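You operate a simulated robot arm through the tools that you are given. There is no shell and no other tool. Be economical: measure what you need, move in short steps, check, and stop when the job is done.

You are at the controls of a simulated robot arm. One attempt, no reset.

Task
Stack the teal cube marked "C 69" from the middle shelf of the steel shelves on top of the teal cube that says "263". Then take the beige cube that says "S-12" from the middle shelf of the steel shelves and leave it on the grey pressure chart. Then fetch the grey cube from the top of the orange cabinet and set it on the silver steel tile on the counter of the tall cabinet. Then put one of the green cubes from the counter of the tall cabinet on the middle shelf of the steel shelves. Then put the stores card on the blue folder. Then open the right door of the tall cabinet, take the small purple cube from the middle right shelf of the tall cabinet and put it in the glass of the light box and shut the door again. Do these in the order given.

It is judged by the outcome, as a careful person would: the job done as asked, and still so three seconds after it is handed in. It fails if anything else is knocked over, pushed out of place, dropped, spilled or broken.

Robot
A 7-joint arm with a two-finger parallel gripper on a trunk, on a base that drives. Base frame: it is fixed to the floor where the robot stands at the start and does not move with it; the origin is under the middle of the robot, x ahead of it, y to its left, z up; the surface under the hand at the start is at about z = 1280. Units: mm, degrees, N and s.
With the tool pointing down near the work surface it reaches from about 100 to 620 mm from the robot's upright axis, wherever it stands. Its first joint turns from -143.0 to 143.0 degrees. Places, roughly: beige cube [500, 0, 1000]; blue folder [-1500, 1250, 750]; glass of the light box (16x16 cm) [120, 3560, 920]; green cube [-1500, -500, 1000]; grey cube [1000, -750, 1000]; middle shelf of the steel shelves [500, 0, 900]; pressure chart [500, -500, 1000]; right door of the tall cabinet [-1300, -600, 500]; small purple cube (4x4x5 cm) [-1500, -700, 500]; steel tile (8x8x1 cm) [-1600, -400, 900]; stores card [-1500, -750, 1000]; teal cube [500, -250, 1000]. Payload 3 kg.
Tool frame: the origin (TCP) lies between the finger pads and is the grasp point; the fingertips stand 30 mm ahead of it; z points along the fingers, y is the line along which they close. The gripper opens to 94 mm. The fingers are 28 mm wide and 10 mm thick; the gripper's body (50 by 96 mm) begins 55 mm behind the TCP.
Orientation is that of the tool frame in the base frame, as [roll, pitch, yaw] about the fixed x, y, z axes, in that order (R = Rz(yaw) Ry(pitch) Rx(roll)). With the fingers straight down and closing along the base's y, the tool's x points along the base's -x, its y along +y and its z along -z.

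Tools
- The arm moves only by the tool jog_arm. Its argument "targets" is one flat list of numbers, 6 for each row, row after row: the shift along the tool's x, y, z in m, then the turn, a rotation vector about the tool's x, y, z in degrees. In form: [x, y, z, rx, ry, rz, x, y, z, rx, ry, rz, ...]. A call has 1 to 10 rows; each row is the pose to reach, as a shift and turn from the pose commanded when the call began, along the tool's axes at that moment. "gripper" is the gripper command, from -1 (fully open) to 1 (shut), values between in proportion, set as the call begins (left out, the last holds). A row lasts 0.2 s, in which the tool goes at most 50 mm and 8.6 degrees; a call with a longer step from one row to the next is refused whole, and so is a gripper value outside its range. Where a pose cannot be reached the arm comes as near as it can. A force on the tool above 40 N (or 10 N above the force at the start of the call, whichever is more), or a blocked arm, ends the call early, and 0.2 s more pass. Each finger travels about 45 mm/s and halts on what it meets, pressing with about 29 N; the grip force reading is that of the motor and also rises with nothing between the fingers. The clock runs only during rows and for 0.2 s after the last one: add rows that repeat a pose to give the fingers time. It gives the time, the measured TCP pose, the force on the tool (base axes), the opening and the grip force at its end, in the units of the frame above (readings bear some noise), with the torque about the TCP (base axes, N m) and any sound that the robot's microphone picked up.
- Cameras (640 x 400 px; columns grow to the right, rows downward): "scene" is now at [-12.6, 83.8, 1713.7]; the picture's right is [-0.94, -0.33, 0.00], its down [-0.31, 0.88, -0.36] and it looks along [0.12, -0.34, -0.93] (base axes); focal length 214 px, centre (320, 200). "wrist" rides on the gripper at [76, 14, -103] in the tool frame; the picture's right is [-0.18, 0.98, 0.00], its down [-0.75, -0.14, -0.64] and it looks along [-0.63, -0.12, 0.77] (tool axes); focal length 243 px, centre (320, 200). There is no depth. A picture from a camera that has moved, and an enlarged one, comes with that camera's place and axes in the base frame and with its lens. The place of the scene camera against the robot may be out by one fixed shift of up to 18 mm in any direction.
- camera(camera): a new picture of that camera. No time passes.
- raise_lower(by): slides the trunk up (or, below 0, down) by that many mm; the arm and the scene camera ride with it, the base frame stays. It gives what a move gives, with no picture.
- drive_base(legs): drives the robot by 1 to 6 legs, each [ahead, left, turn to the left] in mm, mm and degrees, along the robot's own axes; the way and the turn of a leg run together, so that a leg with both is an arc; at most 1500 mm and 180 degrees a leg. The arm and the cameras ride along, it lands a little off, and it stops where it bumps. It gives what a move gives.
- turn_head(pan, tilt): turns the head with the scene camera to pan (to the left, within 143 degrees either way) and tilt (down, from -29 to 69), counted from straight ahead of the robot. It gives what a move gives.
- inspect(camera, box): a new picture of the part [left, top, right, bottom] of that camera's present view, enlarged. No time passes.
- close_job(): hands the job in; it is judged then, once.

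Work in short steps. Places have to be worked out from the pictures, the camera data and where the tool is seen: move nearer, look again, correct. Check each grasp and each placing, and mend what went wrong. You have 207 turns and 192 pictures in all, those below and enlarged ones among them. Open the gripper and draw the arm clear of the work before you hand the job in, unless the task says otherwise; then end with one line.

The tools are called after "Call:" as a command line: name --argument value ..., lists and objects as JSON in quotes. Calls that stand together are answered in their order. jog_arm: Moves the arm, as the interface text tells. Its arguments: {"type":"object","properties":{"targets":{"type":"array"},"gripper":{"type":"number"}},"required":["targets"]} The other tools are called the same way: raise_lower (by) slides the trunk up or down; drive_base (legs) drives the base; turn_head (pan, tilt) turns the head that bears the scene camera; camera (camera) takes a picture; inspect (camera, box) takes an enlarged picture of a part of a camera's view; close_job () hands the job in.

At the start:

```text
t: 0.0
tool_pos: [300.4, -255.4, 1314.3]
ee_rot: [180.0, 0.0, -180.0]
contact_force: [0.5, 0.1, -0.9]
moment: [-0.01, 0.0, -0.01]
grip_width: 94.1
gripper_force: 0.0
trunk travel left (down, up): [-175.0, 215.0]
robot x, y, heading: [0.9, -1.8, 0.0]
head pan, tilt: [-70.5, 68.8]
```

scene: 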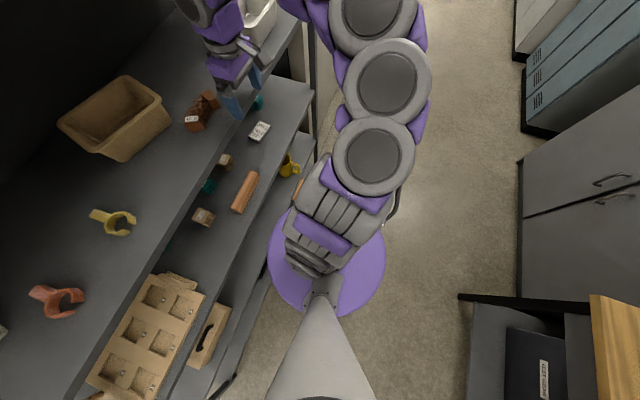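
wrist: 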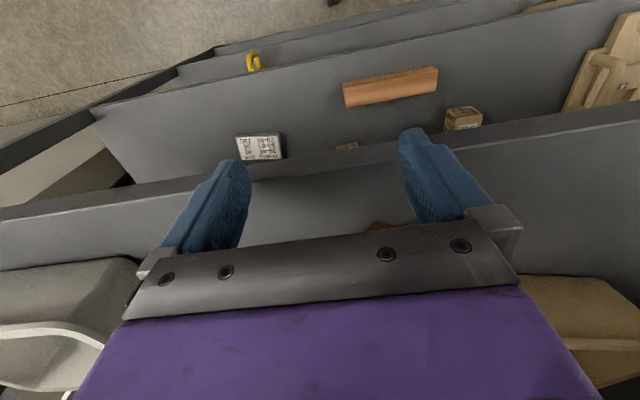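

The pictures show shelves ahead with cubes on a lower shelf. I look ahead with the head tilted moderately.

Call:
turn_head --pan 0 --tilt 50

Call:
camera --camera "scene"

```text
t: 1.4
tool_pos: [301.1, -255.6, 1314.4]
ee_rot: [179.9, 0.0, 180.0]
contact_force: [-0.7, -0.1, 0.7]
moment: [0.03, -0.02, -0.01]
grip_width: 94.0
gripper_force: 0.1
trunk travel left (down, up): [-175.0, 215.0]
robot x, y, heading: [2.2, 1.5, -0.1]
head pan, tilt: [0.0, 50.0]
```

```text
189 pictures are left
camera scene: at [45.8, 136.6, 1735.7], right [0.0, -1.0, 0.0], down [-0.77, 0.0, -0.64], along [0.64, 0.0, -0.77], focal length 214 px, centre (320, 200)
```

scene: 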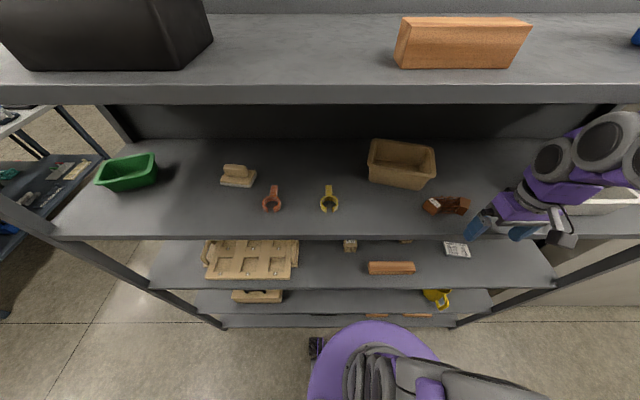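

The shelf under the hand is at about 1280; the middle shelf with the cubes is about 900. I scan the rest of the room.

Call:
turn_head --pan -70 --tilt 30

Call:
camera --camera "scene"

Call:
turn_head --pan -140 --tilt 30

Call:
camera --camera "scene"

Call:
turn_head --pan 140 --tilt 30

Call:
camera --camera "scene"

Call:
turn_head --pan 75 --tilt 25

Call:
camera --camera "scene"

```text
t: 2.8
tool_pos: [300.4, -254.8, 1315.6]
ee_rot: [180.0, 0.0, 179.9]
contact_force: [0.5, -0.1, -0.8]
moment: [-0.01, -0.03, 0.0]
grip_width: 93.9
gripper_force: 0.0
trunk travel left (down, up): [-175.0, 215.0]
robot x, y, heading: [2.1, 1.4, -0.0]
head pan, tilt: [-70.0, 30.0]
```

```text
188 pictures are left
camera scene: at [-0.2, 51.6, 1765.1], right [-0.94, -0.34, 0.0], down [-0.17, 0.47, -0.87], along [0.3, -0.81, -0.5], focal length 214 px, centre (320, 200)
```

scene: 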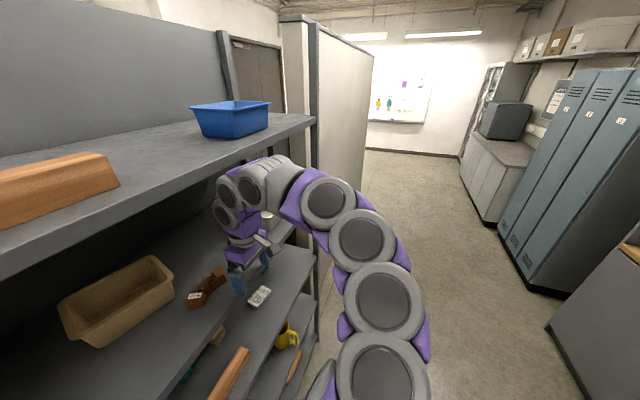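

```text
t: 4.2
tool_pos: [300.9, -255.0, 1316.2]
ee_rot: [179.9, 0.0, 179.9]
contact_force: [0.6, 0.3, -0.5]
moment: [-0.02, 0.0, 0.01]
grip_width: 94.1
gripper_force: 0.1
trunk travel left (down, up): [-175.0, 215.0]
robot x, y, heading: [-0.8, 1.7, -0.2]
head pan, tilt: [-140.0, 30.0]
```

```text
187 pictures are left
camera scene: at [-100.6, 78.4, 1765.3], right [-0.64, 0.77, 0.0], down [0.38, 0.32, -0.87], along [-0.66, -0.56, -0.5], focal length 214 px, centre (320, 200)
```

scene: 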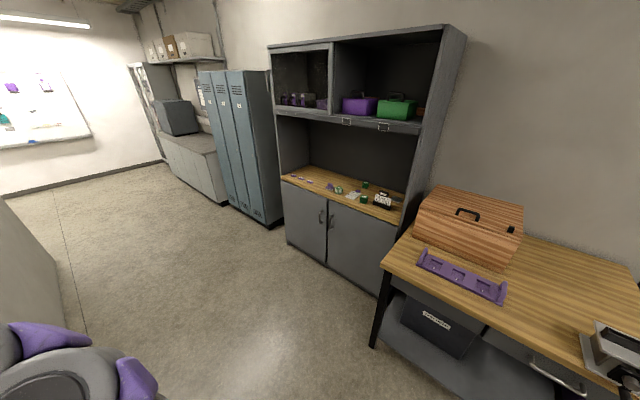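

```text
t: 8.1
tool_pos: [300.2, -253.8, 1315.3]
ee_rot: [-180.0, 0.0, 180.0]
contact_force: [-0.2, -0.4, -0.4]
moment: [0.0, 0.01, 0.0]
grip_width: 93.9
gripper_force: 0.1
trunk travel left (down, up): [-175.0, 215.0]
robot x, y, heading: [-1.9, -0.6, 0.0]
head pan, tilt: [140.0, 30.0]
```

```text
186 pictures are left
camera scene: at [-100.6, 194.9, 1765.4], right [0.64, 0.77, 0.0], down [0.38, -0.32, -0.87], along [-0.66, 0.56, -0.5], focal length 214 px, centre (320, 200)
```

scene: 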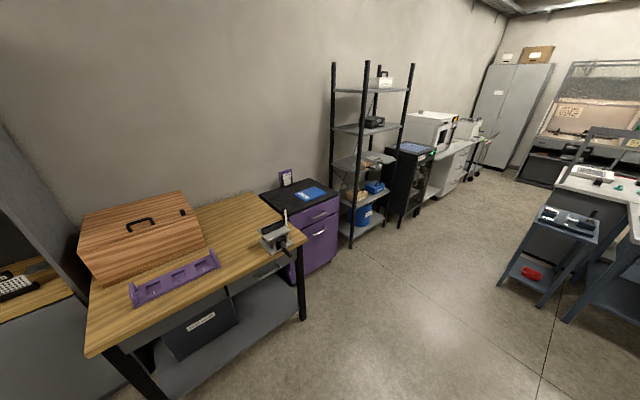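

```text
t: 9.5
tool_pos: [300.8, -255.3, 1315.5]
ee_rot: [180.0, 0.0, 180.0]
contact_force: [-0.2, 0.0, 0.1]
moment: [0.03, -0.04, -0.01]
grip_width: 93.9
gripper_force: 0.0
trunk travel left (down, up): [-175.0, 215.0]
robot x, y, heading: [2.1, 1.0, 0.1]
head pan, tilt: [75.0, 25.0]
```

```text
185 pictures are left
camera scene: at [-7.5, 225.7, 1773.3], right [0.97, -0.26, 0.0], down [-0.11, -0.41, -0.91], along [0.23, 0.88, -0.42], focal length 214 px, centre (320, 200)
```

scene: 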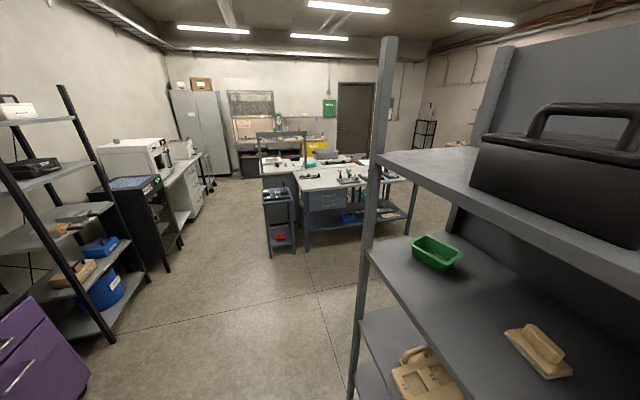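

The hand is just at the front edge of the 1280 shelf. I back off before lowering the trunk to view the middle shelf.

Call:
drive_base --legs '[[-350, 0, 0]]'

Call:
raise_lower --by -175

Call:
turn_head --pan 0 --tilt 40

Call:
camera --camera "scene"

Call:
camera --camera "wrist"

```text
t: 11.7
tool_pos: [-48.0, -255.5, 1313.7]
ee_rot: [179.9, 0.0, 179.9]
contact_force: [-0.3, 0.2, 0.4]
moment: [-0.02, 0.01, 0.0]
grip_width: 93.9
gripper_force: 0.2
trunk travel left (down, up): [-175.0, 215.0]
robot x, y, heading: [-348.5, -0.6, -0.2]
head pan, tilt: [75.0, 25.0]
```

```text
t: 13.7
tool_pos: [-45.7, -254.5, 1138.8]
ee_rot: [179.9, 0.0, 179.7]
contact_force: [0.3, 0.2, 0.3]
moment: [0.01, 0.0, -0.03]
grip_width: 94.2
gripper_force: 0.0
trunk travel left (down, up): [0.0, 390.0]
robot x, y, heading: [-349.7, -1.3, -0.0]
head pan, tilt: [75.0, 25.0]
```

```text
t: 15.2
tool_pos: [-46.4, -253.9, 1139.2]
ee_rot: [179.8, 0.1, 179.9]
contact_force: [-0.5, 0.7, -0.4]
moment: [0.0, 0.01, 0.03]
grip_width: 93.8
gripper_force: 0.0
trunk travel left (down, up): [0.0, 390.0]
robot x, y, heading: [-348.2, 0.8, 0.1]
head pan, tilt: [0.0, 40.0]
```

```text
184 pictures are left
camera scene: at [-292.9, 137.2, 1574.9], right [0.0, -1.0, 0.0], down [-0.64, 0.0, -0.77], along [0.77, 0.0, -0.64], focal length 214 px, centre (320, 200)
```

scene: 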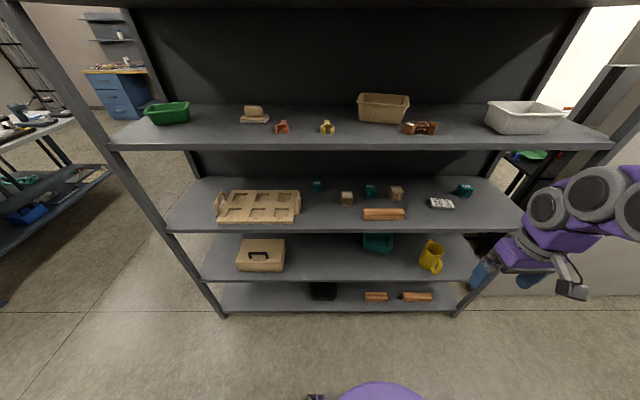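

```text
183 pictures are left
camera wrist: at [-121.8, -240.8, 1242.9], right [0.19, 0.98, 0.0], down [0.75, -0.14, 0.64], along [0.63, -0.12, -0.77], focal length 243 px, centre (320, 200)
```

wrist: 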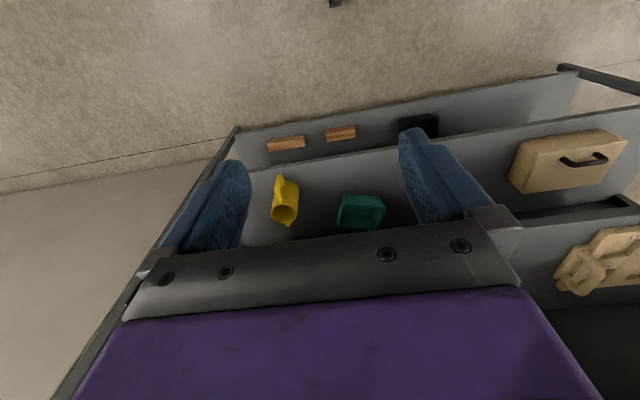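

Middle shelf shows three teal and two beige cubes and a grey chart. I inspect enlarged.

Call:
inspect --camera "scene" --box '[300, 170, 400, 232]'

Call:
inspect --camera "scene" --box '[390, 170, 490, 232]'

```text
6.40 times, centred on (350, 201) of scene
camera zoom: at [-292.9, 137.2, 1574.9], right [0.0, -1.0, 0.0], down [-0.64, 0.0, -0.77], along [0.77, 0.0, -0.64], focal length 1373 px, centre (128, 194)
```

zoom: 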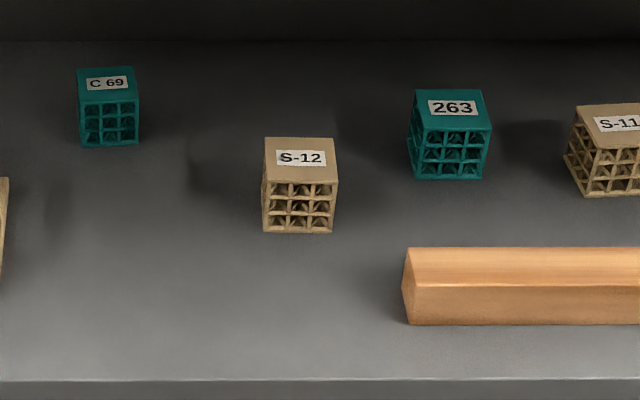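

```text
6.40 times, centred on (440, 201) of scene
camera zoom: at [-292.9, 137.2, 1574.9], right [0.0, -1.0, 0.0], down [-0.64, 0.0, -0.77], along [0.77, 0.0, -0.64], focal length 1373 px, centre (-448, 194)
```

zoom: 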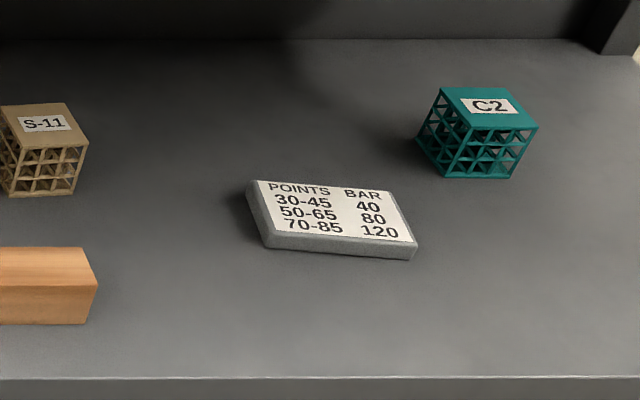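

The marked cubes: C69 about (597,155), 263 about (558,-112), S-12 about (504,11), chart about (475,-442). In free space I pitch the tool forward-down to p≈40° and see how the arm configures.

Call:
jog_arm --targets '[-0.025, 0.018, 0.015, 0, -8.33, 0, -0.05, 0.035, 0.03, 0, -16.67, 0, -0.075, 0.052, 0.045, 0, -25, 0, -0.1, 0.07, 0.06, 0, -33.3, 0, -0.125, 0.088, 0.075, 0, -41.6, 0, -0.15, 0.105, 0.09, 0, -50, 0, -0.15, 0.105, 0.09, 0, -50, 0]' --gripper -1

Call:
turn_head --pan -20 --tilt 50

Call:
camera --camera "scene"

Call:
camera --camera "wrist"

```text
t: 16.8
tool_pos: [98.5, -157.6, 1056.1]
ee_rot: [179.8, 47.1, 179.8]
contact_force: [-0.5, 0.5, 0.5]
moment: [-0.01, 0.01, 0.03]
grip_width: 94.1
gripper_force: 0.0
out of reach, approached as far as the arm can: row 6, 7
trunk travel left (down, up): [0.0, 390.0]
robot x, y, heading: [-346.6, -0.2, 0.1]
head pan, tilt: [0.0, 40.0]
```

```text
t: 17.6
tool_pos: [97.7, -156.5, 1056.2]
ee_rot: [179.9, 47.1, 179.9]
contact_force: [0.6, -0.1, 1.0]
moment: [-0.03, -0.03, 0.0]
grip_width: 93.9
gripper_force: 0.0
trunk travel left (down, up): [0.0, 390.0]
robot x, y, heading: [-343.3, -3.0, -0.2]
head pan, tilt: [-20.0, 50.0]
```

```text
180 pictures are left
camera scene: at [-305.3, 111.7, 1560.6], right [-0.34, -0.94, 0.0], down [-0.72, 0.26, -0.64], along [0.6, -0.22, -0.77], focal length 214 px, centre (320, 200)
```

scene: 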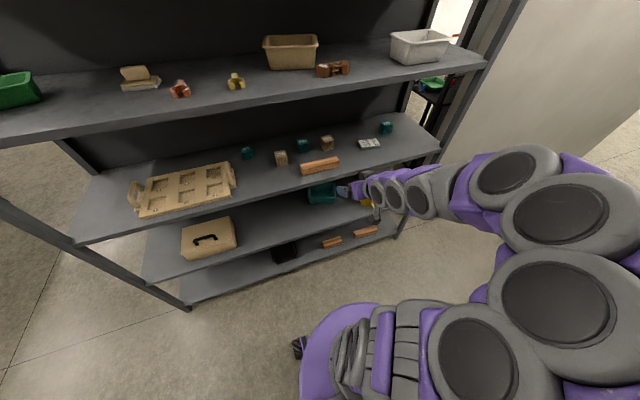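

```text
179 pictures are left
camera wrist: at [-27.9, -142.5, 1070.9], right [0.13, 0.98, 0.14], down [0.04, -0.14, 0.99], along [0.99, -0.12, -0.06], focal length 243 px, centre (320, 200)
```

wrist: 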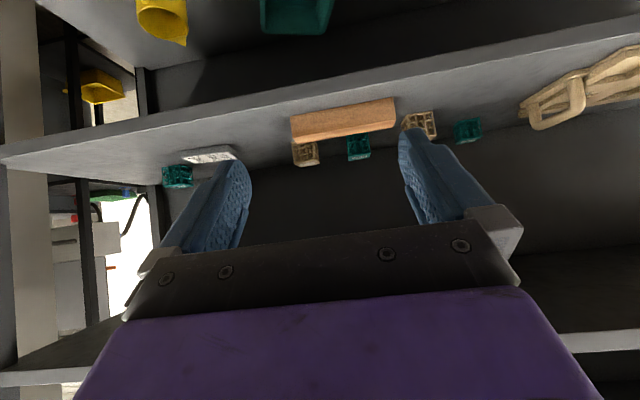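

The shelf surface comes out at z≈893. I probe reach further forward/inward in free space.

Call:
jog_arm --targets '[-0.008, 0.033, 0.038, 0, 0, 0, -0.016, 0.066, 0.076, 0, 0, 0, -0.024, 0.1, 0.114, 0, 0, 0, -0.024, 0.1, 0.114, 0, 0, 0]'

Call:
camera --camera "scene"

```text
refused: row 1 steps farther than a row can; nothing moved
```

```text
178 pictures are left
camera scene: at [-305.3, 111.7, 1560.6], right [-0.34, -0.94, 0.0], down [-0.72, 0.26, -0.64], along [0.6, -0.22, -0.77], focal length 214 px, centre (320, 200)
```

scene: 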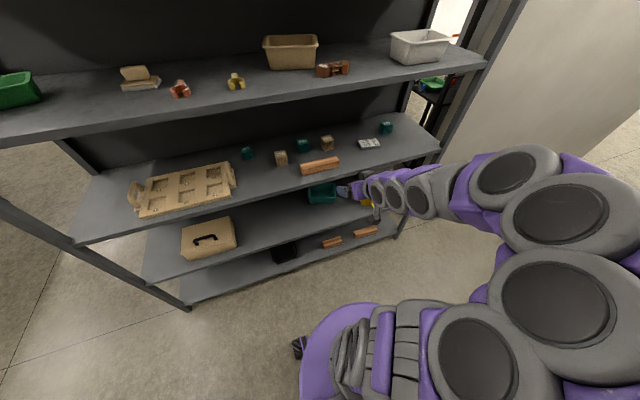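

The combined step was over 50 mm; I use smaller steps.

Call:
jog_arm --targets '[-0.006, 0.025, 0.028, 0, 0, 0, -0.012, 0.05, 0.057, 0, 0, 0, -0.018, 0.075, 0.085, 0, 0, 0, -0.024, 0.1, 0.114, 0, 0, 0, -0.024, 0.1, 0.114, 0, 0, 0]'

Call:
camera --camera "scene"

```text
t: 18.8
tool_pos: [198.0, -54.7, 994.9]
ee_rot: [179.9, 47.0, 179.8]
contact_force: [0.7, 0.5, 0.5]
moment: [0.01, 0.02, -0.01]
grip_width: 94.2
gripper_force: 0.0
trunk travel left (down, up): [0.0, 390.0]
robot x, y, heading: [-348.6, -3.1, -0.1]
head pan, tilt: [-20.0, 50.0]
```

```text
177 pictures are left
camera scene: at [-304.3, 112.8, 1560.5], right [-0.34, -0.94, 0.0], down [-0.72, 0.26, -0.64], along [0.6, -0.22, -0.77], focal length 214 px, centre (320, 200)
```

scene: 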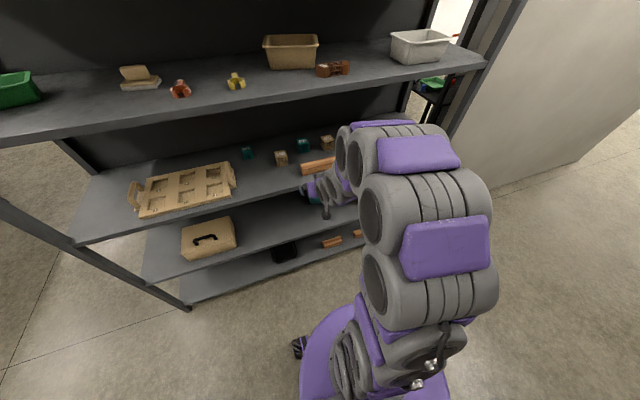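

The arm flipped to an elbow-up configuration. Shoulder seems about z≈1110, level with the gap, so a flatter, straighter arm should fit. I back off 200 and test a flatter pitch with longer reach.

Call:
drive_base --legs '[[-200, 0, 0]]'

Call:
jog_arm --targets '[-0.005, 0, 0.02, 0, -5, 0, -0.01, 0, 0.04, 0, -10, 0, -0.02, 0, 0.06, 0, -15, 0, -0.035, 0, 0.08, 0, -18, 0, -0.05, 0, 0.1, 0, -18, 0, -0.065, 0, 0.12, 0, -18, 0, -0.065, 0, 0.12, 0, -18, 0]'

Call:
turn_head --pan 0 --tilt 50

Call:
camera --camera "scene"

```text
t: 20.4
tool_pos: [-1.9, -56.2, 996.0]
ee_rot: [-179.9, 47.0, 179.8]
contact_force: [0.8, -0.1, -0.5]
moment: [0.0, -0.02, 0.0]
grip_width: 94.4
gripper_force: 0.1
trunk travel left (down, up): [0.0, 390.0]
robot x, y, heading: [-544.1, 2.7, -0.1]
head pan, tilt: [-20.0, 50.0]
```

```text
t: 22.0
tool_pos: [129.3, -57.7, 962.1]
ee_rot: [179.9, 65.0, 179.7]
contact_force: [0.2, -0.8, 0.0]
moment: [-0.01, -0.03, 0.01]
grip_width: 94.0
gripper_force: 0.0
trunk travel left (down, up): [0.0, 390.0]
robot x, y, heading: [-545.5, 1.5, -0.1]
head pan, tilt: [-20.0, 50.0]
```

```text
t: 22.8
tool_pos: [129.4, -57.1, 962.0]
ee_rot: [179.9, 65.1, 179.7]
contact_force: [1.0, 1.0, 0.0]
moment: [-0.03, 0.01, -0.04]
grip_width: 93.9
gripper_force: 0.0
trunk travel left (down, up): [0.0, 390.0]
robot x, y, heading: [-545.1, 0.9, -0.2]
head pan, tilt: [0.0, 50.0]
```

```text
176 pictures are left
camera scene: at [-497.0, 139.5, 1560.5], right [-0.01, -1.0, 0.0], down [-0.77, 0.0, -0.64], along [0.64, 0.0, -0.77], focal length 214 px, centre (320, 200)
```

scene: 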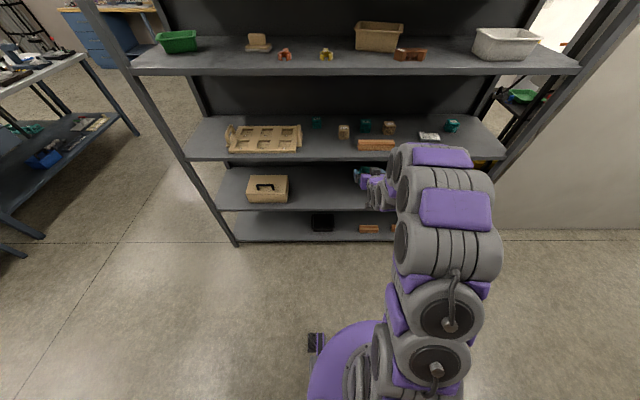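

Arm extends nicely and is slim at the front. I set p≈38° (camera clear of shelf) and raise to about z 1007, then drive sideways to C 69's column.

Call:
jog_arm --targets '[-0.01, 0, -0.015, 0, 5, 0, -0.02, 0, -0.03, 0, 9, 0, -0.028, 0, -0.046, 0, 13, 0, -0.028, 0, -0.046, 0, 13, 0]'

Call:
drive_base --legs '[[0, 212, 0]]'

Call:
camera --camera "wrist"

Call:
camera --camera "scene"

```text
t: 23.8
tool_pos: [98.6, -55.5, 1006.1]
ee_rot: [179.9, 52.0, 179.8]
contact_force: [0.1, -0.2, 0.6]
moment: [-0.01, 0.01, -0.02]
grip_width: 94.1
gripper_force: 0.1
trunk travel left (down, up): [0.0, 390.0]
robot x, y, heading: [-546.9, 2.0, -0.1]
head pan, tilt: [0.0, 50.0]
```

```text
t: 25.4
tool_pos: [100.3, 144.4, 1006.5]
ee_rot: [179.1, 52.1, 178.9]
contact_force: [-0.1, 0.5, 0.4]
moment: [0.05, -0.02, 0.05]
grip_width: 94.1
gripper_force: 0.1
trunk travel left (down, up): [0.0, 390.0]
robot x, y, heading: [-544.3, 208.1, -0.3]
head pan, tilt: [0.0, 50.0]
```

```text
175 pictures are left
camera wrist: at [-26.6, 159.2, 1009.8], right [0.12, 0.98, 0.15], down [-0.04, -0.15, 0.99], along [0.99, -0.13, 0.03], focal length 243 px, centre (320, 200)
```

wrist: 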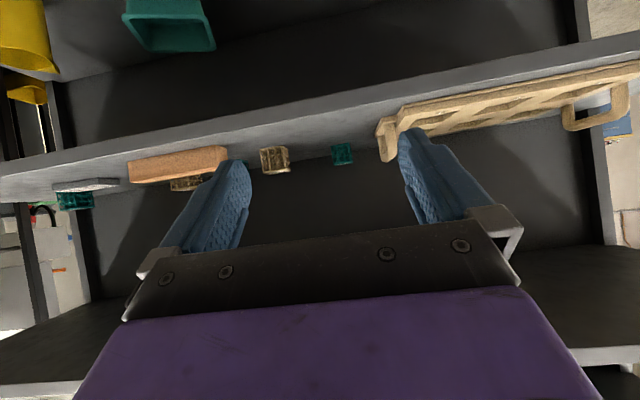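

```text
174 pictures are left
camera scene: at [-495.9, 341.2, 1561.1], right [-0.01, -1.0, 0.0], down [-0.77, 0.01, -0.64], along [0.64, 0.0, -0.77], focal length 214 px, centre (320, 200)
```

scene: 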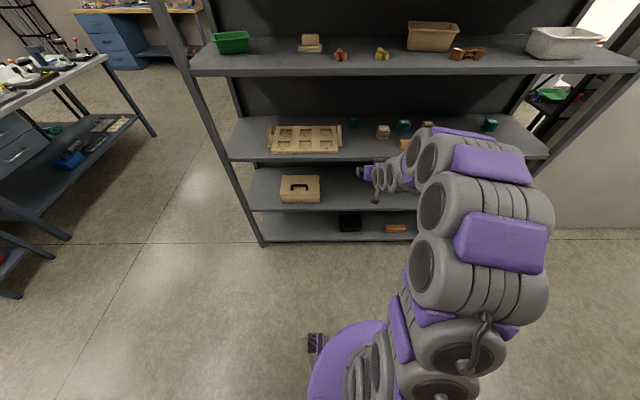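

C 69 is around y≈149, x≈575–598. Before entering between shelves I need the forearm's height; a second head angle gives parallax.

Call:
turn_head --pan -60 --tilt 35

Call:
camera --camera "scene"

```text
t: 26.8
tool_pos: [99.3, 150.5, 1007.2]
ee_rot: [179.7, 52.2, 179.4]
contact_force: [0.5, 0.4, 0.3]
moment: [0.04, -0.02, -0.04]
grip_width: 94.2
gripper_force: 0.1
trunk travel left (down, up): [0.0, 390.0]
robot x, y, heading: [-546.9, 207.7, -0.4]
head pan, tilt: [-60.0, 35.0]
```

```text
173 pictures are left
camera scene: at [-529.2, 274.6, 1582.2], right [-0.87, -0.5, 0.0], down [-0.29, 0.5, -0.82], along [0.4, -0.71, -0.57], focal length 214 px, centre (320, 200)
```

scene: 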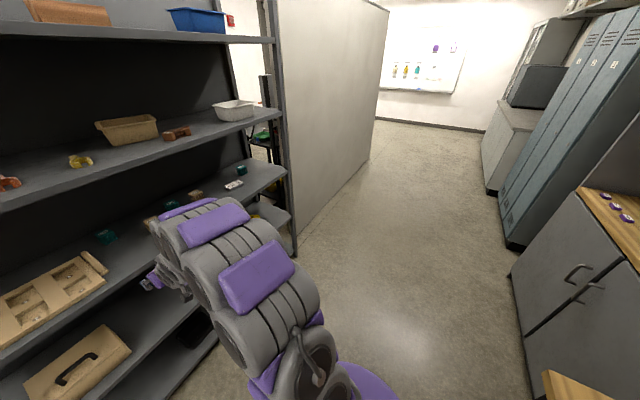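

Triangulation: elbow top is at z≈1430, forearm descends steeply — would hit the upper shelf. Extending the arm further (TCP ~800 ahead of axis) flattens it; I extend in free space and re-check.

Call:
jog_arm --targets '[-0.0215, 0, 0.0275, 0, -2, 0, -0.043, 0, 0.055, 0, -4, 0, -0.0645, 0, 0.0825, 0, -6, 0, -0.086, 0, 0.11, 0, -8, 0, -0.086, 0, 0.11, 0, -8, 0]'

Call:
camera --camera "scene"

Call:
turn_head --pan 0 --tilt 45

Call:
camera --camera "scene"

```text
t: 27.9
tool_pos: [237.5, 149.2, 1005.8]
ee_rot: [179.7, 60.1, 179.2]
contact_force: [0.7, 0.8, -0.2]
moment: [0.01, 0.04, 0.08]
grip_width: 93.7
gripper_force: 0.1
trunk travel left (down, up): [0.0, 390.0]
robot x, y, heading: [-544.8, 214.9, -0.2]
head pan, tilt: [-60.0, 35.0]
```

```text
172 pictures are left
camera scene: at [-528.3, 272.6, 1582.3], right [-0.87, -0.49, 0.0], down [-0.29, 0.5, -0.82], along [0.4, -0.71, -0.57], focal length 214 px, centre (320, 200)
```

scene: 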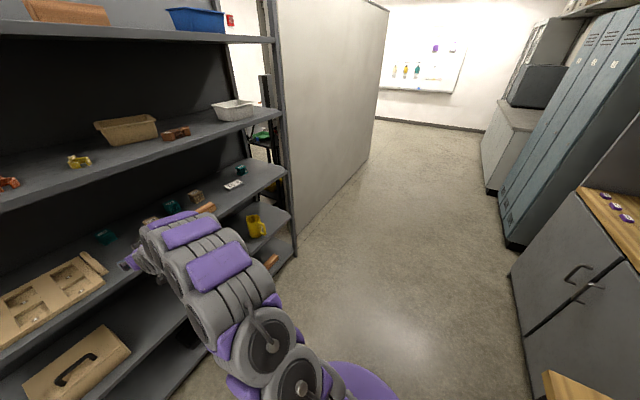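

```text
t: 29.2
tool_pos: [237.3, 148.0, 1006.1]
ee_rot: [179.6, 60.1, 179.2]
contact_force: [-0.3, -0.1, 0.2]
moment: [-0.01, 0.0, 0.0]
grip_width: 93.9
gripper_force: 0.1
trunk travel left (down, up): [0.0, 390.0]
robot x, y, heading: [-544.0, 210.5, -0.5]
head pan, tilt: [0.0, 45.0]
```

```text
171 pictures are left
camera scene: at [-490.5, 348.5, 1567.3], right [-0.01, -1.0, 0.0], down [-0.71, 0.01, -0.71], along [0.71, -0.01, -0.71], focal length 214 px, centre (320, 200)
```

scene: 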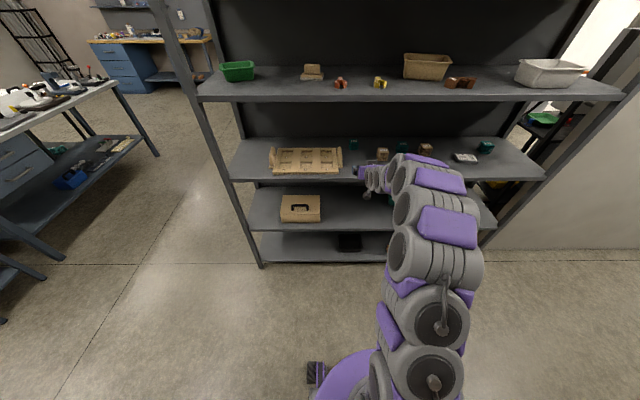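

Elbow top is now z≈1355 at TCP−410. I extend another 70 mm to flatten more.

Call:
jog_arm --targets '[-0.011, 0, 0.034, 0, 0, 0, -0.022, 0, 0.068, 0, 0, 0, -0.022, 0, 0.068, 0, 0, 0]'

Call:
camera --camera "scene"

Call:
turn_head --pan -60 --tilt 35

Call:
camera --camera "scene"

```text
t: 30.1
tool_pos: [306.3, 145.4, 998.1]
ee_rot: [179.9, 60.5, 179.5]
contact_force: [-0.8, 0.1, 0.2]
moment: [0.01, -0.03, 0.0]
grip_width: 94.0
gripper_force: 0.1
out of reach, approached as far as the arm can: row 2, 3
trunk travel left (down, up): [0.0, 390.0]
robot x, y, heading: [-544.3, 209.9, -0.1]
head pan, tilt: [0.0, 45.0]
```

```text
170 pictures are left
camera scene: at [-489.9, 348.2, 1567.3], right [-0.01, -1.0, 0.0], down [-0.71, 0.0, -0.7], along [0.7, 0.0, -0.71], focal length 214 px, centre (320, 200)
```

scene: 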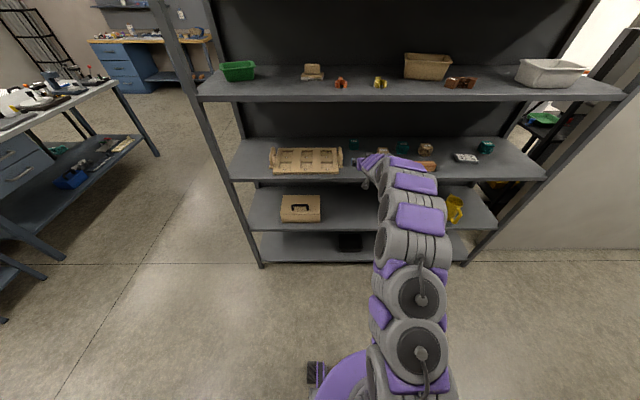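

```text
t: 31.4
tool_pos: [306.2, 145.2, 998.3]
ee_rot: [179.8, 60.5, 179.4]
contact_force: [0.1, 0.0, 0.5]
moment: [-0.03, -0.01, 0.0]
grip_width: 94.0
gripper_force: 0.1
trunk travel left (down, up): [0.0, 390.0]
robot x, y, heading: [-543.8, 210.9, -0.3]
head pan, tilt: [-60.0, 35.0]
```

```text
169 pictures are left
camera scene: at [-527.7, 272.6, 1582.2], right [-0.87, -0.49, 0.0], down [-0.29, 0.5, -0.82], along [0.4, -0.71, -0.57], focal length 214 px, centre (320, 200)
```

scene: 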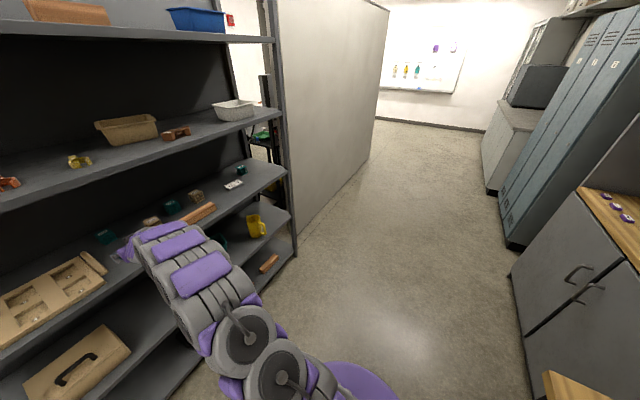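

The arm is near its limit, elbow top ≈1300 at TCP−430, so the forearm should pass under the upper shelf (underside ~1250). I drive ahead 150 and look.

Call:
drive_base --legs '[[150, 3, 0.2]]'

Call:
camera --camera "wrist"

Call:
turn_head --pan 0 --tilt 45

Call:
camera --camera "scene"

```text
t: 32.7
tool_pos: [454.5, 149.6, 997.6]
ee_rot: [179.9, 60.5, 179.5]
contact_force: [-0.9, 0.4, -0.8]
moment: [0.02, 0.01, -0.01]
grip_width: 93.9
gripper_force: 0.1
trunk travel left (down, up): [0.0, 390.0]
robot x, y, heading: [-395.9, 211.2, -0.3]
head pan, tilt: [-60.0, 35.0]
```

```text
168 pictures are left
camera wrist: at [328.5, 164.7, 982.2], right [0.1, 0.98, 0.16], down [-0.19, -0.14, 0.97], along [0.98, -0.12, 0.17], focal length 243 px, centre (320, 200)
```

wrist: 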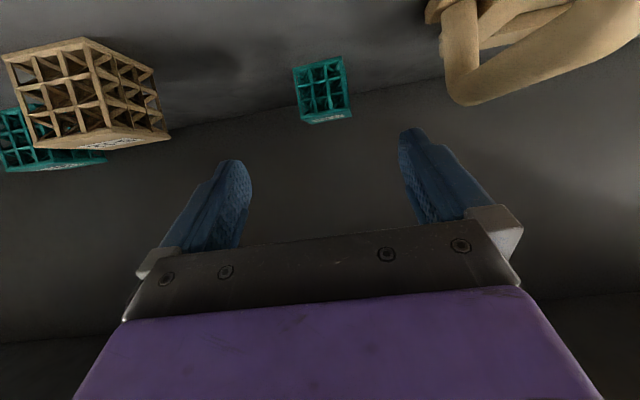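

```text
t: 34.0
tool_pos: [452.2, 149.6, 999.9]
ee_rot: [179.9, 60.6, 179.6]
contact_force: [0.8, 0.0, 0.1]
moment: [-0.02, 0.03, -0.01]
grip_width: 94.0
gripper_force: 0.0
trunk travel left (down, up): [0.0, 390.0]
robot x, y, heading: [-394.9, 207.7, -0.4]
head pan, tilt: [0.0, 45.0]
```

```text
167 pictures are left
camera scene: at [-342.1, 351.0, 1567.3], right [0.0, -1.0, 0.0], down [-0.71, 0.0, -0.7], along [0.7, 0.0, -0.71], focal length 214 px, centre (320, 200)
```

scene: 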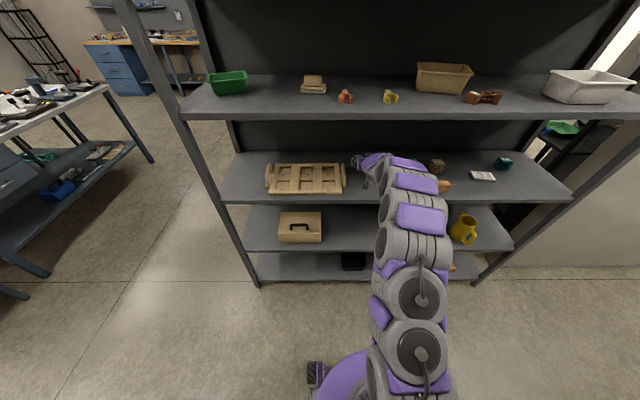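

C 69 is centered at y≈152 with ~120–140 mm to go. I lower to z≈932 and pitch to 38° to keep the camera off the shelf.

Call:
jog_arm --targets '[0.02, 0.001, 0.009, 0, 3, 0, 0.04, 0.001, 0.018, 0, 6, 0, 0.0617, 0.002, 0.027, 0, 8.5, 0, 0.0617, 0.002, 0.027, 0, 8.5, 0]'

Call:
camera --camera "wrist"

Call:
camera --camera "scene"

```text
t: 35.0
tool_pos: [445.3, 152.3, 932.5]
ee_rot: [179.9, 51.9, 179.5]
contact_force: [-0.5, 0.4, -0.6]
moment: [0.02, -0.01, 0.0]
grip_width: 93.7
gripper_force: 0.0
trunk travel left (down, up): [0.0, 390.0]
robot x, y, heading: [-392.5, 214.0, -0.3]
head pan, tilt: [0.0, 45.0]
```

```text
166 pictures are left
camera wrist: at [318.2, 166.9, 935.9], right [0.12, 0.98, 0.15], down [-0.04, -0.14, 0.99], along [0.99, -0.12, 0.03], focal length 243 px, centre (320, 200)
```

wrist: 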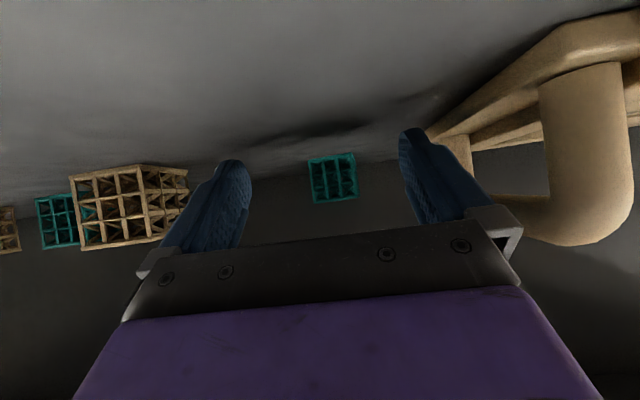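

```text
165 pictures are left
camera scene: at [-341.9, 351.0, 1567.3], right [0.0, -1.0, 0.0], down [-0.71, 0.0, -0.7], along [0.7, 0.0, -0.71], focal length 214 px, centre (320, 200)
```

scene: 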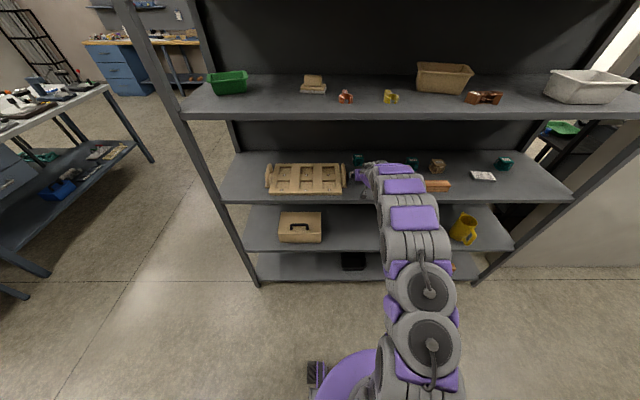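

Triangulated C69 centre ≈(564,153,922). I drive ahead 115 mm with fingers open around it.

Call:
drive_base --legs '[[70, 1, 0], [47, 0, 0]]'

Call:
camera --camera "wrist"

Call:
camera --camera "scene"

```text
t: 36.5
tool_pos: [564.0, 150.6, 931.5]
ee_rot: [179.9, 52.0, 179.7]
contact_force: [0.3, -0.1, 0.0]
moment: [-0.02, -0.06, 0.01]
grip_width: 93.9
gripper_force: 0.0
trunk travel left (down, up): [0.0, 390.0]
robot x, y, heading: [-277.6, 213.0, -0.3]
head pan, tilt: [0.0, 45.0]
```

```text
164 pictures are left
camera wrist: at [437.1, 167.4, 935.5], right [0.12, 0.98, 0.15], down [-0.04, -0.14, 0.99], along [0.99, -0.13, 0.03], focal length 243 px, centre (320, 200)
```

wrist: 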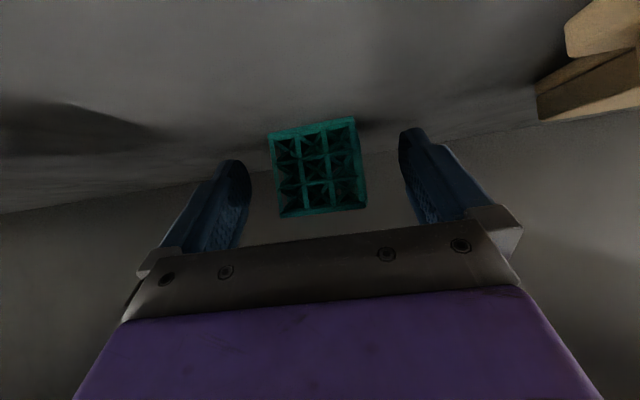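

```text
163 pictures are left
camera scene: at [-222.5, 351.7, 1567.2], right [0.0, -1.0, 0.0], down [-0.71, 0.0, -0.7], along [0.7, 0.0, -0.71], focal length 214 px, centre (320, 200)
```

scene: 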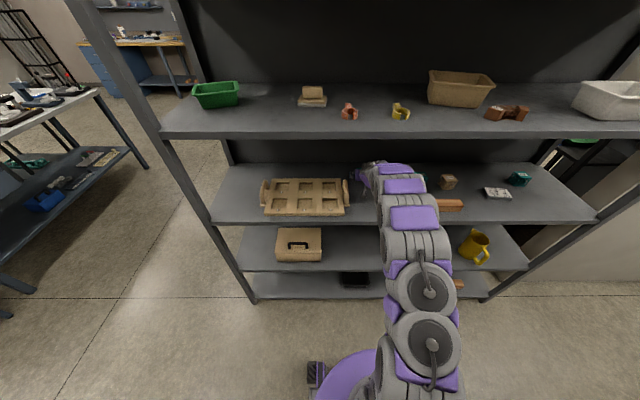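

The face grows from ~48 to ~85 px, giving centre x≈605. I advance 38 mm more.

Call:
drive_base --legs '[[38, 0, 0]]'

Call:
camera --camera "wrist"

```text
t: 37.4
tool_pos: [600.8, 152.1, 934.6]
ee_rot: [-179.9, 52.1, 179.5]
contact_force: [0.4, -0.1, -0.3]
moment: [-0.01, -0.01, 0.02]
grip_width: 94.1
gripper_force: 0.1
trunk travel left (down, up): [0.0, 390.0]
robot x, y, heading: [-238.6, 211.8, -0.1]
head pan, tilt: [0.0, 45.0]
```

```text
162 pictures are left
camera wrist: at [474.8, 167.0, 937.6], right [0.12, 0.98, 0.15], down [-0.04, -0.14, 0.99], along [0.99, -0.13, 0.03], focal length 243 px, centre (320, 200)
```

wrist: 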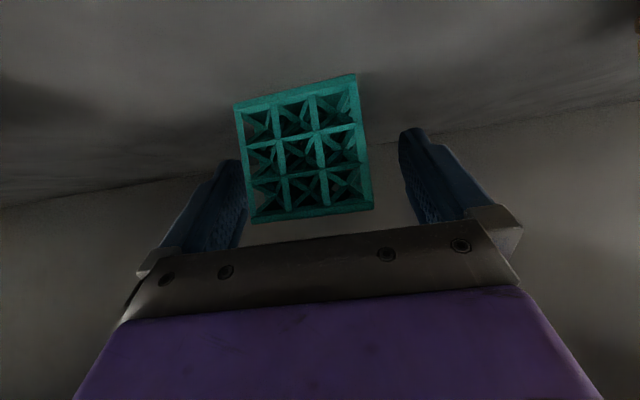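

The cube now sits between the pads (slightly to −y). I shift 5 mm and close.

Call:
jog_arm --targets '[0, -0.005, 0, 0, 0, 0, 0, -0.005, 0, 0, 0, 0, 0, -0.005, 0, 0, 0, 0, 0, -0.005, 0, 0, 0, 0, 0, -0.005, 0, 0, 0, 0, 0, -0.005, 0, 0, 0, 0]' --gripper 1

Call:
camera --camera "wrist"

```text
t: 38.8
tool_pos: [601.6, 147.0, 936.3]
ee_rot: [-180.0, 52.1, 179.6]
contact_force: [0.3, -0.1, 1.3]
moment: [0.07, 0.03, -0.03]
grip_width: 48.4
gripper_force: 28.8
trunk travel left (down, up): [0.0, 390.0]
robot x, y, heading: [-235.0, 215.1, -0.0]
head pan, tilt: [0.0, 45.0]
```

```text
161 pictures are left
camera wrist: at [474.2, 162.1, 940.3], right [0.12, 0.98, 0.15], down [-0.05, -0.14, 0.99], along [0.99, -0.13, 0.03], focal length 243 px, centre (320, 200)
```

wrist: 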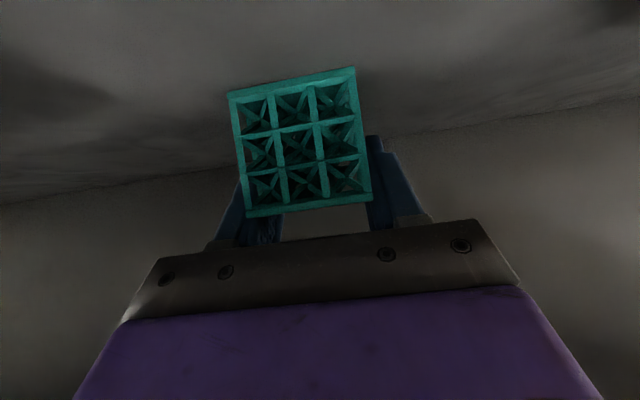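

Gripped (48.4 mm). I lift 25 mm, then drive back out of the shelf.

Call:
jog_arm --targets '[-0.0197, 0, -0.0154, 0, 0, 0, -0.0197, 0, -0.0154, 0, 0, 0]'

Call:
drive_base --legs '[[-260, 0, 0]]'

Call:
camera --camera "wrist"

```text
t: 39.4
tool_pos: [600.2, 147.6, 962.4]
ee_rot: [180.0, 52.2, 179.5]
contact_force: [-0.4, 0.0, 0.0]
moment: [-0.01, 0.02, -0.02]
grip_width: 48.3
gripper_force: 28.7
trunk travel left (down, up): [0.0, 390.0]
robot x, y, heading: [-236.8, 209.1, -0.3]
head pan, tilt: [0.0, 45.0]
```

```text
t: 41.3
tool_pos: [340.7, 147.2, 961.0]
ee_rot: [-180.0, 52.3, 179.4]
contact_force: [-0.9, 0.1, -0.1]
moment: [0.0, 0.02, 0.01]
grip_width: 48.6
gripper_force: 29.2
trunk travel left (down, up): [0.0, 390.0]
robot x, y, heading: [-496.3, 218.9, -0.3]
head pan, tilt: [0.0, 45.0]
```

```text
160 pictures are left
camera wrist: at [214.1, 161.8, 964.8], right [0.12, 0.98, 0.15], down [-0.05, -0.14, 0.99], along [0.99, -0.13, 0.03], focal length 243 px, centre (320, 200)
```

wrist: 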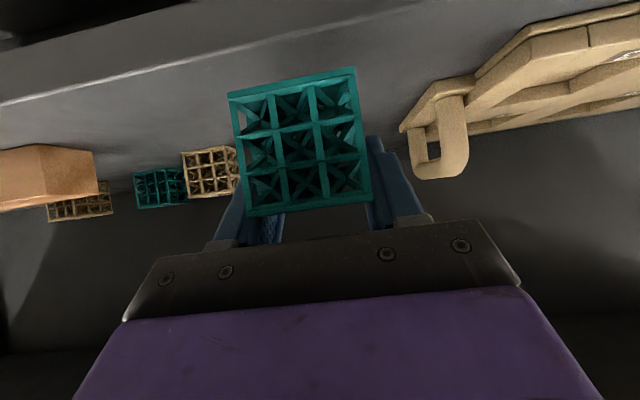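

Held well. I raise to z≈1003 and drive right 270 mm to 263's column.

Call:
jog_arm --targets '[-0.0331, 0, -0.0259, 0, 0, 0, -0.0331, 0, -0.0259, 0, 0, 0]'

Call:
drive_base --legs '[[0, -272, 0]]'

Call:
camera --camera "wrist"

Call:
camera --camera "scene"

```text
t: 41.9
tool_pos: [338.8, 148.0, 1005.6]
ee_rot: [180.0, 52.4, 179.3]
contact_force: [0.1, 0.5, 0.0]
moment: [-0.01, -0.01, 0.01]
grip_width: 48.4
gripper_force: 28.7
trunk travel left (down, up): [0.0, 390.0]
robot x, y, heading: [-500.7, 212.7, -0.6]
head pan, tilt: [0.0, 45.0]
```

```text
t: 43.8
tool_pos: [336.7, -109.7, 1006.1]
ee_rot: [-178.8, 52.5, -180.0]
contact_force: [0.1, 2.4, 0.1]
moment: [-0.08, 0.02, -0.07]
grip_width: 48.5
gripper_force: 28.8
trunk travel left (down, up): [0.0, 390.0]
robot x, y, heading: [-502.8, -45.2, -0.6]
head pan, tilt: [0.0, 45.0]
```

```text
159 pictures are left
camera wrist: at [209.2, -93.0, 1008.7], right [0.13, 0.98, 0.13], down [-0.05, -0.13, 0.99], along [0.99, -0.13, 0.03], focal length 243 px, centre (320, 200)
```

wrist: 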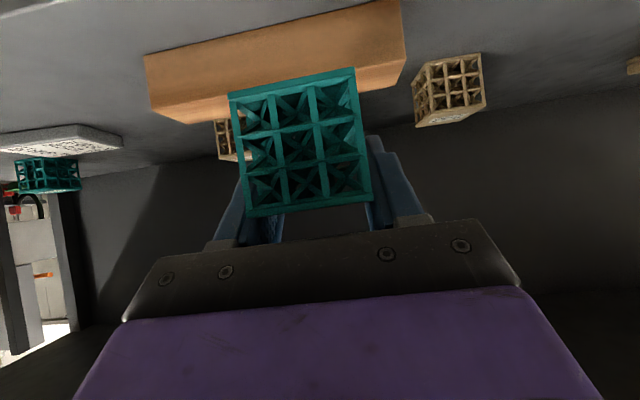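

```text
158 pictures are left
camera scene: at [-444.8, 109.9, 1565.2], right [-0.01, -1.0, 0.01], down [-0.71, 0.0, -0.7], along [0.7, -0.02, -0.71], focal length 214 px, centre (320, 200)
```

scene: 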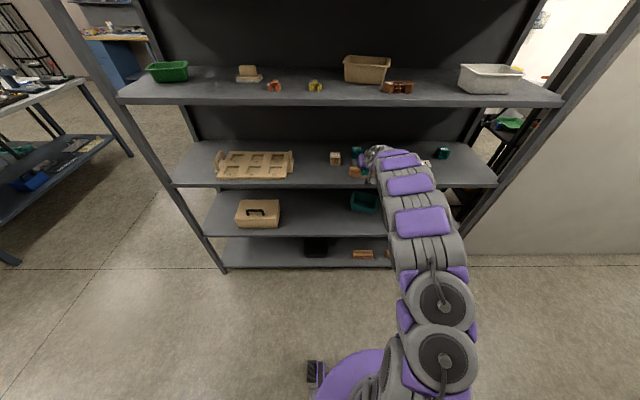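

263 is hidden behind the held cube in the wrist view; I inspect the scene view enlarged after settling.

Call:
jog_arm --targets '[0, 0, 0, 0, 0, 0]'

Call:
inspect --camera "scene" --box '[310, 130, 410, 192]'

```text
t: 44.2
tool_pos: [333.6, -130.0, 1007.2]
ee_rot: [179.3, 52.5, 178.5]
contact_force: [-0.2, -0.3, -0.1]
moment: [0.02, -0.01, 0.07]
grip_width: 48.4
gripper_force: 29.1
trunk travel left (down, up): [0.0, 390.0]
robot x, y, heading: [-504.4, -49.6, -0.8]
head pan, tilt: [0.0, 45.0]
```

```text
6.40 times, centred on (360, 161) of scene
camera zoom: at [-445.3, 74.4, 1568.5], right [-0.01, -1.0, -0.01], down [-0.71, 0.02, -0.7], along [0.7, 0.0, -0.71], focal length 1373 px, centre (64, 450)
```

zoom: 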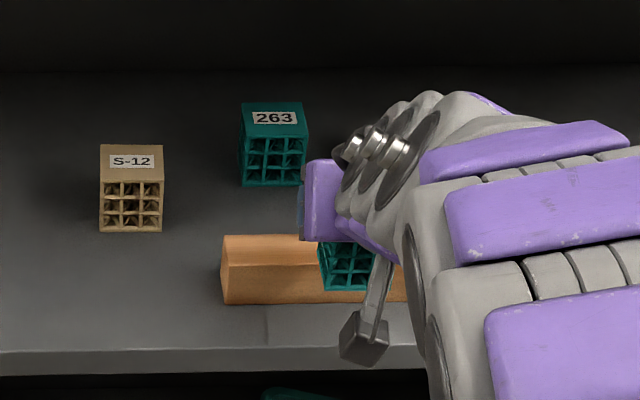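

Scene view: 263's top centre ≈(573,−109); held cube checks out with TCP within ~2 mm. I correct the heading and re-read.

Call:
drive_base --legs '[[0, 5, 0.8]]'

Call:
jog_arm --targets '[0, 0, 0, 0, 0, 0, 0, 0, 0, 0, 0, 0]'

Call:
inspect --camera "scene" --box '[310, 130, 410, 192]'

```text
t: 44.9
tool_pos: [334.6, -115.8, 1006.1]
ee_rot: [179.1, 52.5, 179.1]
contact_force: [-0.7, -0.1, -0.3]
moment: [-0.02, -0.02, 0.01]
grip_width: 48.5
gripper_force: 29.2
trunk travel left (down, up): [0.0, 390.0]
robot x, y, heading: [-502.9, -46.2, 0.0]
head pan, tilt: [0.0, 45.0]
```

```text
t: 45.5
tool_pos: [334.2, -111.3, 1012.1]
ee_rot: [179.6, 52.5, 179.5]
contact_force: [0.4, -0.4, -0.3]
moment: [0.04, 0.0, 0.03]
grip_width: 48.6
gripper_force: 29.7
trunk travel left (down, up): [0.0, 390.0]
robot x, y, heading: [-502.0, -47.3, 0.1]
head pan, tilt: [0.0, 45.0]
```

```text
6.40 times, centred on (360, 161) of scene
camera zoom: at [-447.2, 91.2, 1567.3], right [0.0, -1.0, 0.0], down [-0.71, 0.0, -0.7], along [0.7, 0.0, -0.71], focal length 1373 px, centre (64, 450)
```

zoom: 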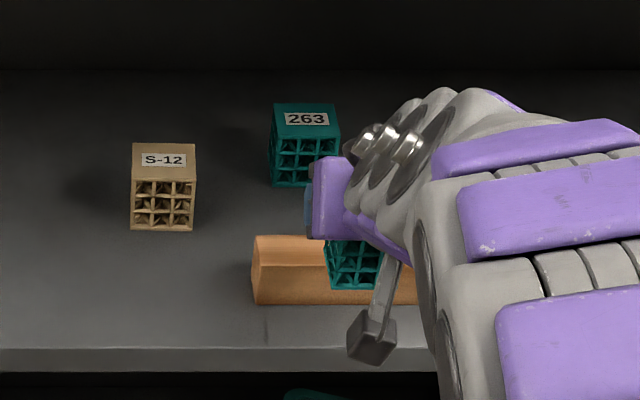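

Alignment in y is good (263 y≈−110, TCP −111). Before entering at this height I check forearm height by parallax.

Call:
turn_head --pan -60 --tilt 35

Call:
inspect --camera "scene" --box '[100, 190, 260, 290]'

Call:
turn_head --pan 0 --tilt 45

Call:
inspect --camera "scene" --box '[340, 130, 500, 230]'

```text
t: 46.8
tool_pos: [334.5, -109.0, 1009.2]
ee_rot: [179.8, 52.6, 179.6]
contact_force: [0.8, -0.2, -0.7]
moment: [0.03, 0.0, -0.04]
grip_width: 48.6
gripper_force: 29.4
trunk travel left (down, up): [0.0, 390.0]
robot x, y, heading: [-500.7, -45.8, 0.1]
head pan, tilt: [-60.0, 35.0]
```

```text
4.00 times, centred on (180, 240) of scene
camera zoom: at [-484.4, 15.6, 1582.3], right [-0.87, -0.5, 0.0], down [-0.29, 0.5, -0.82], along [0.41, -0.71, -0.57], focal length 858 px, centre (880, 40)
```

zoom: 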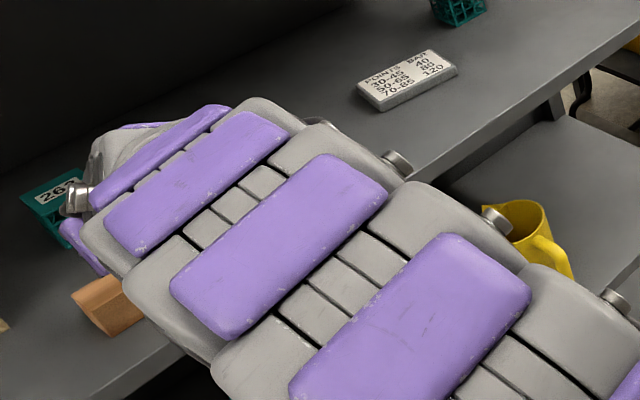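

```text
t: 48.1
tool_pos: [333.3, -109.3, 1009.7]
ee_rot: [179.7, 52.6, 179.6]
contact_force: [1.2, -0.1, -0.8]
moment: [-0.04, 0.03, 0.03]
grip_width: 48.2
gripper_force: 29.0
trunk travel left (down, up): [0.0, 390.0]
robot x, y, heading: [-502.2, -44.0, 0.2]
head pan, tilt: [0.0, 45.0]
```

```text
4.00 times, centred on (420, 180) of scene
camera zoom: at [-447.2, 92.1, 1567.3], right [0.0, -1.0, 0.0], down [-0.71, 0.0, -0.7], along [0.7, 0.0, -0.71], focal length 858 px, centre (-80, 280)
```

zoom: 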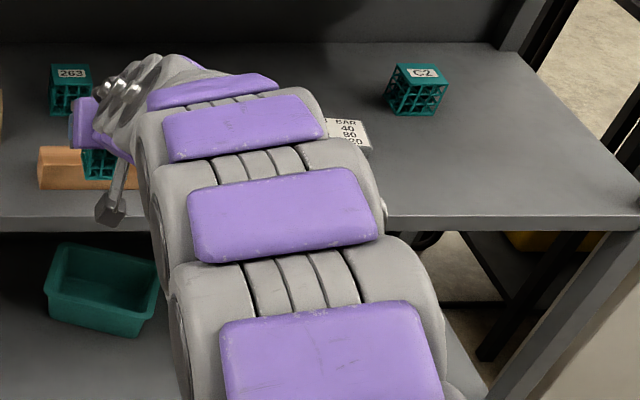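

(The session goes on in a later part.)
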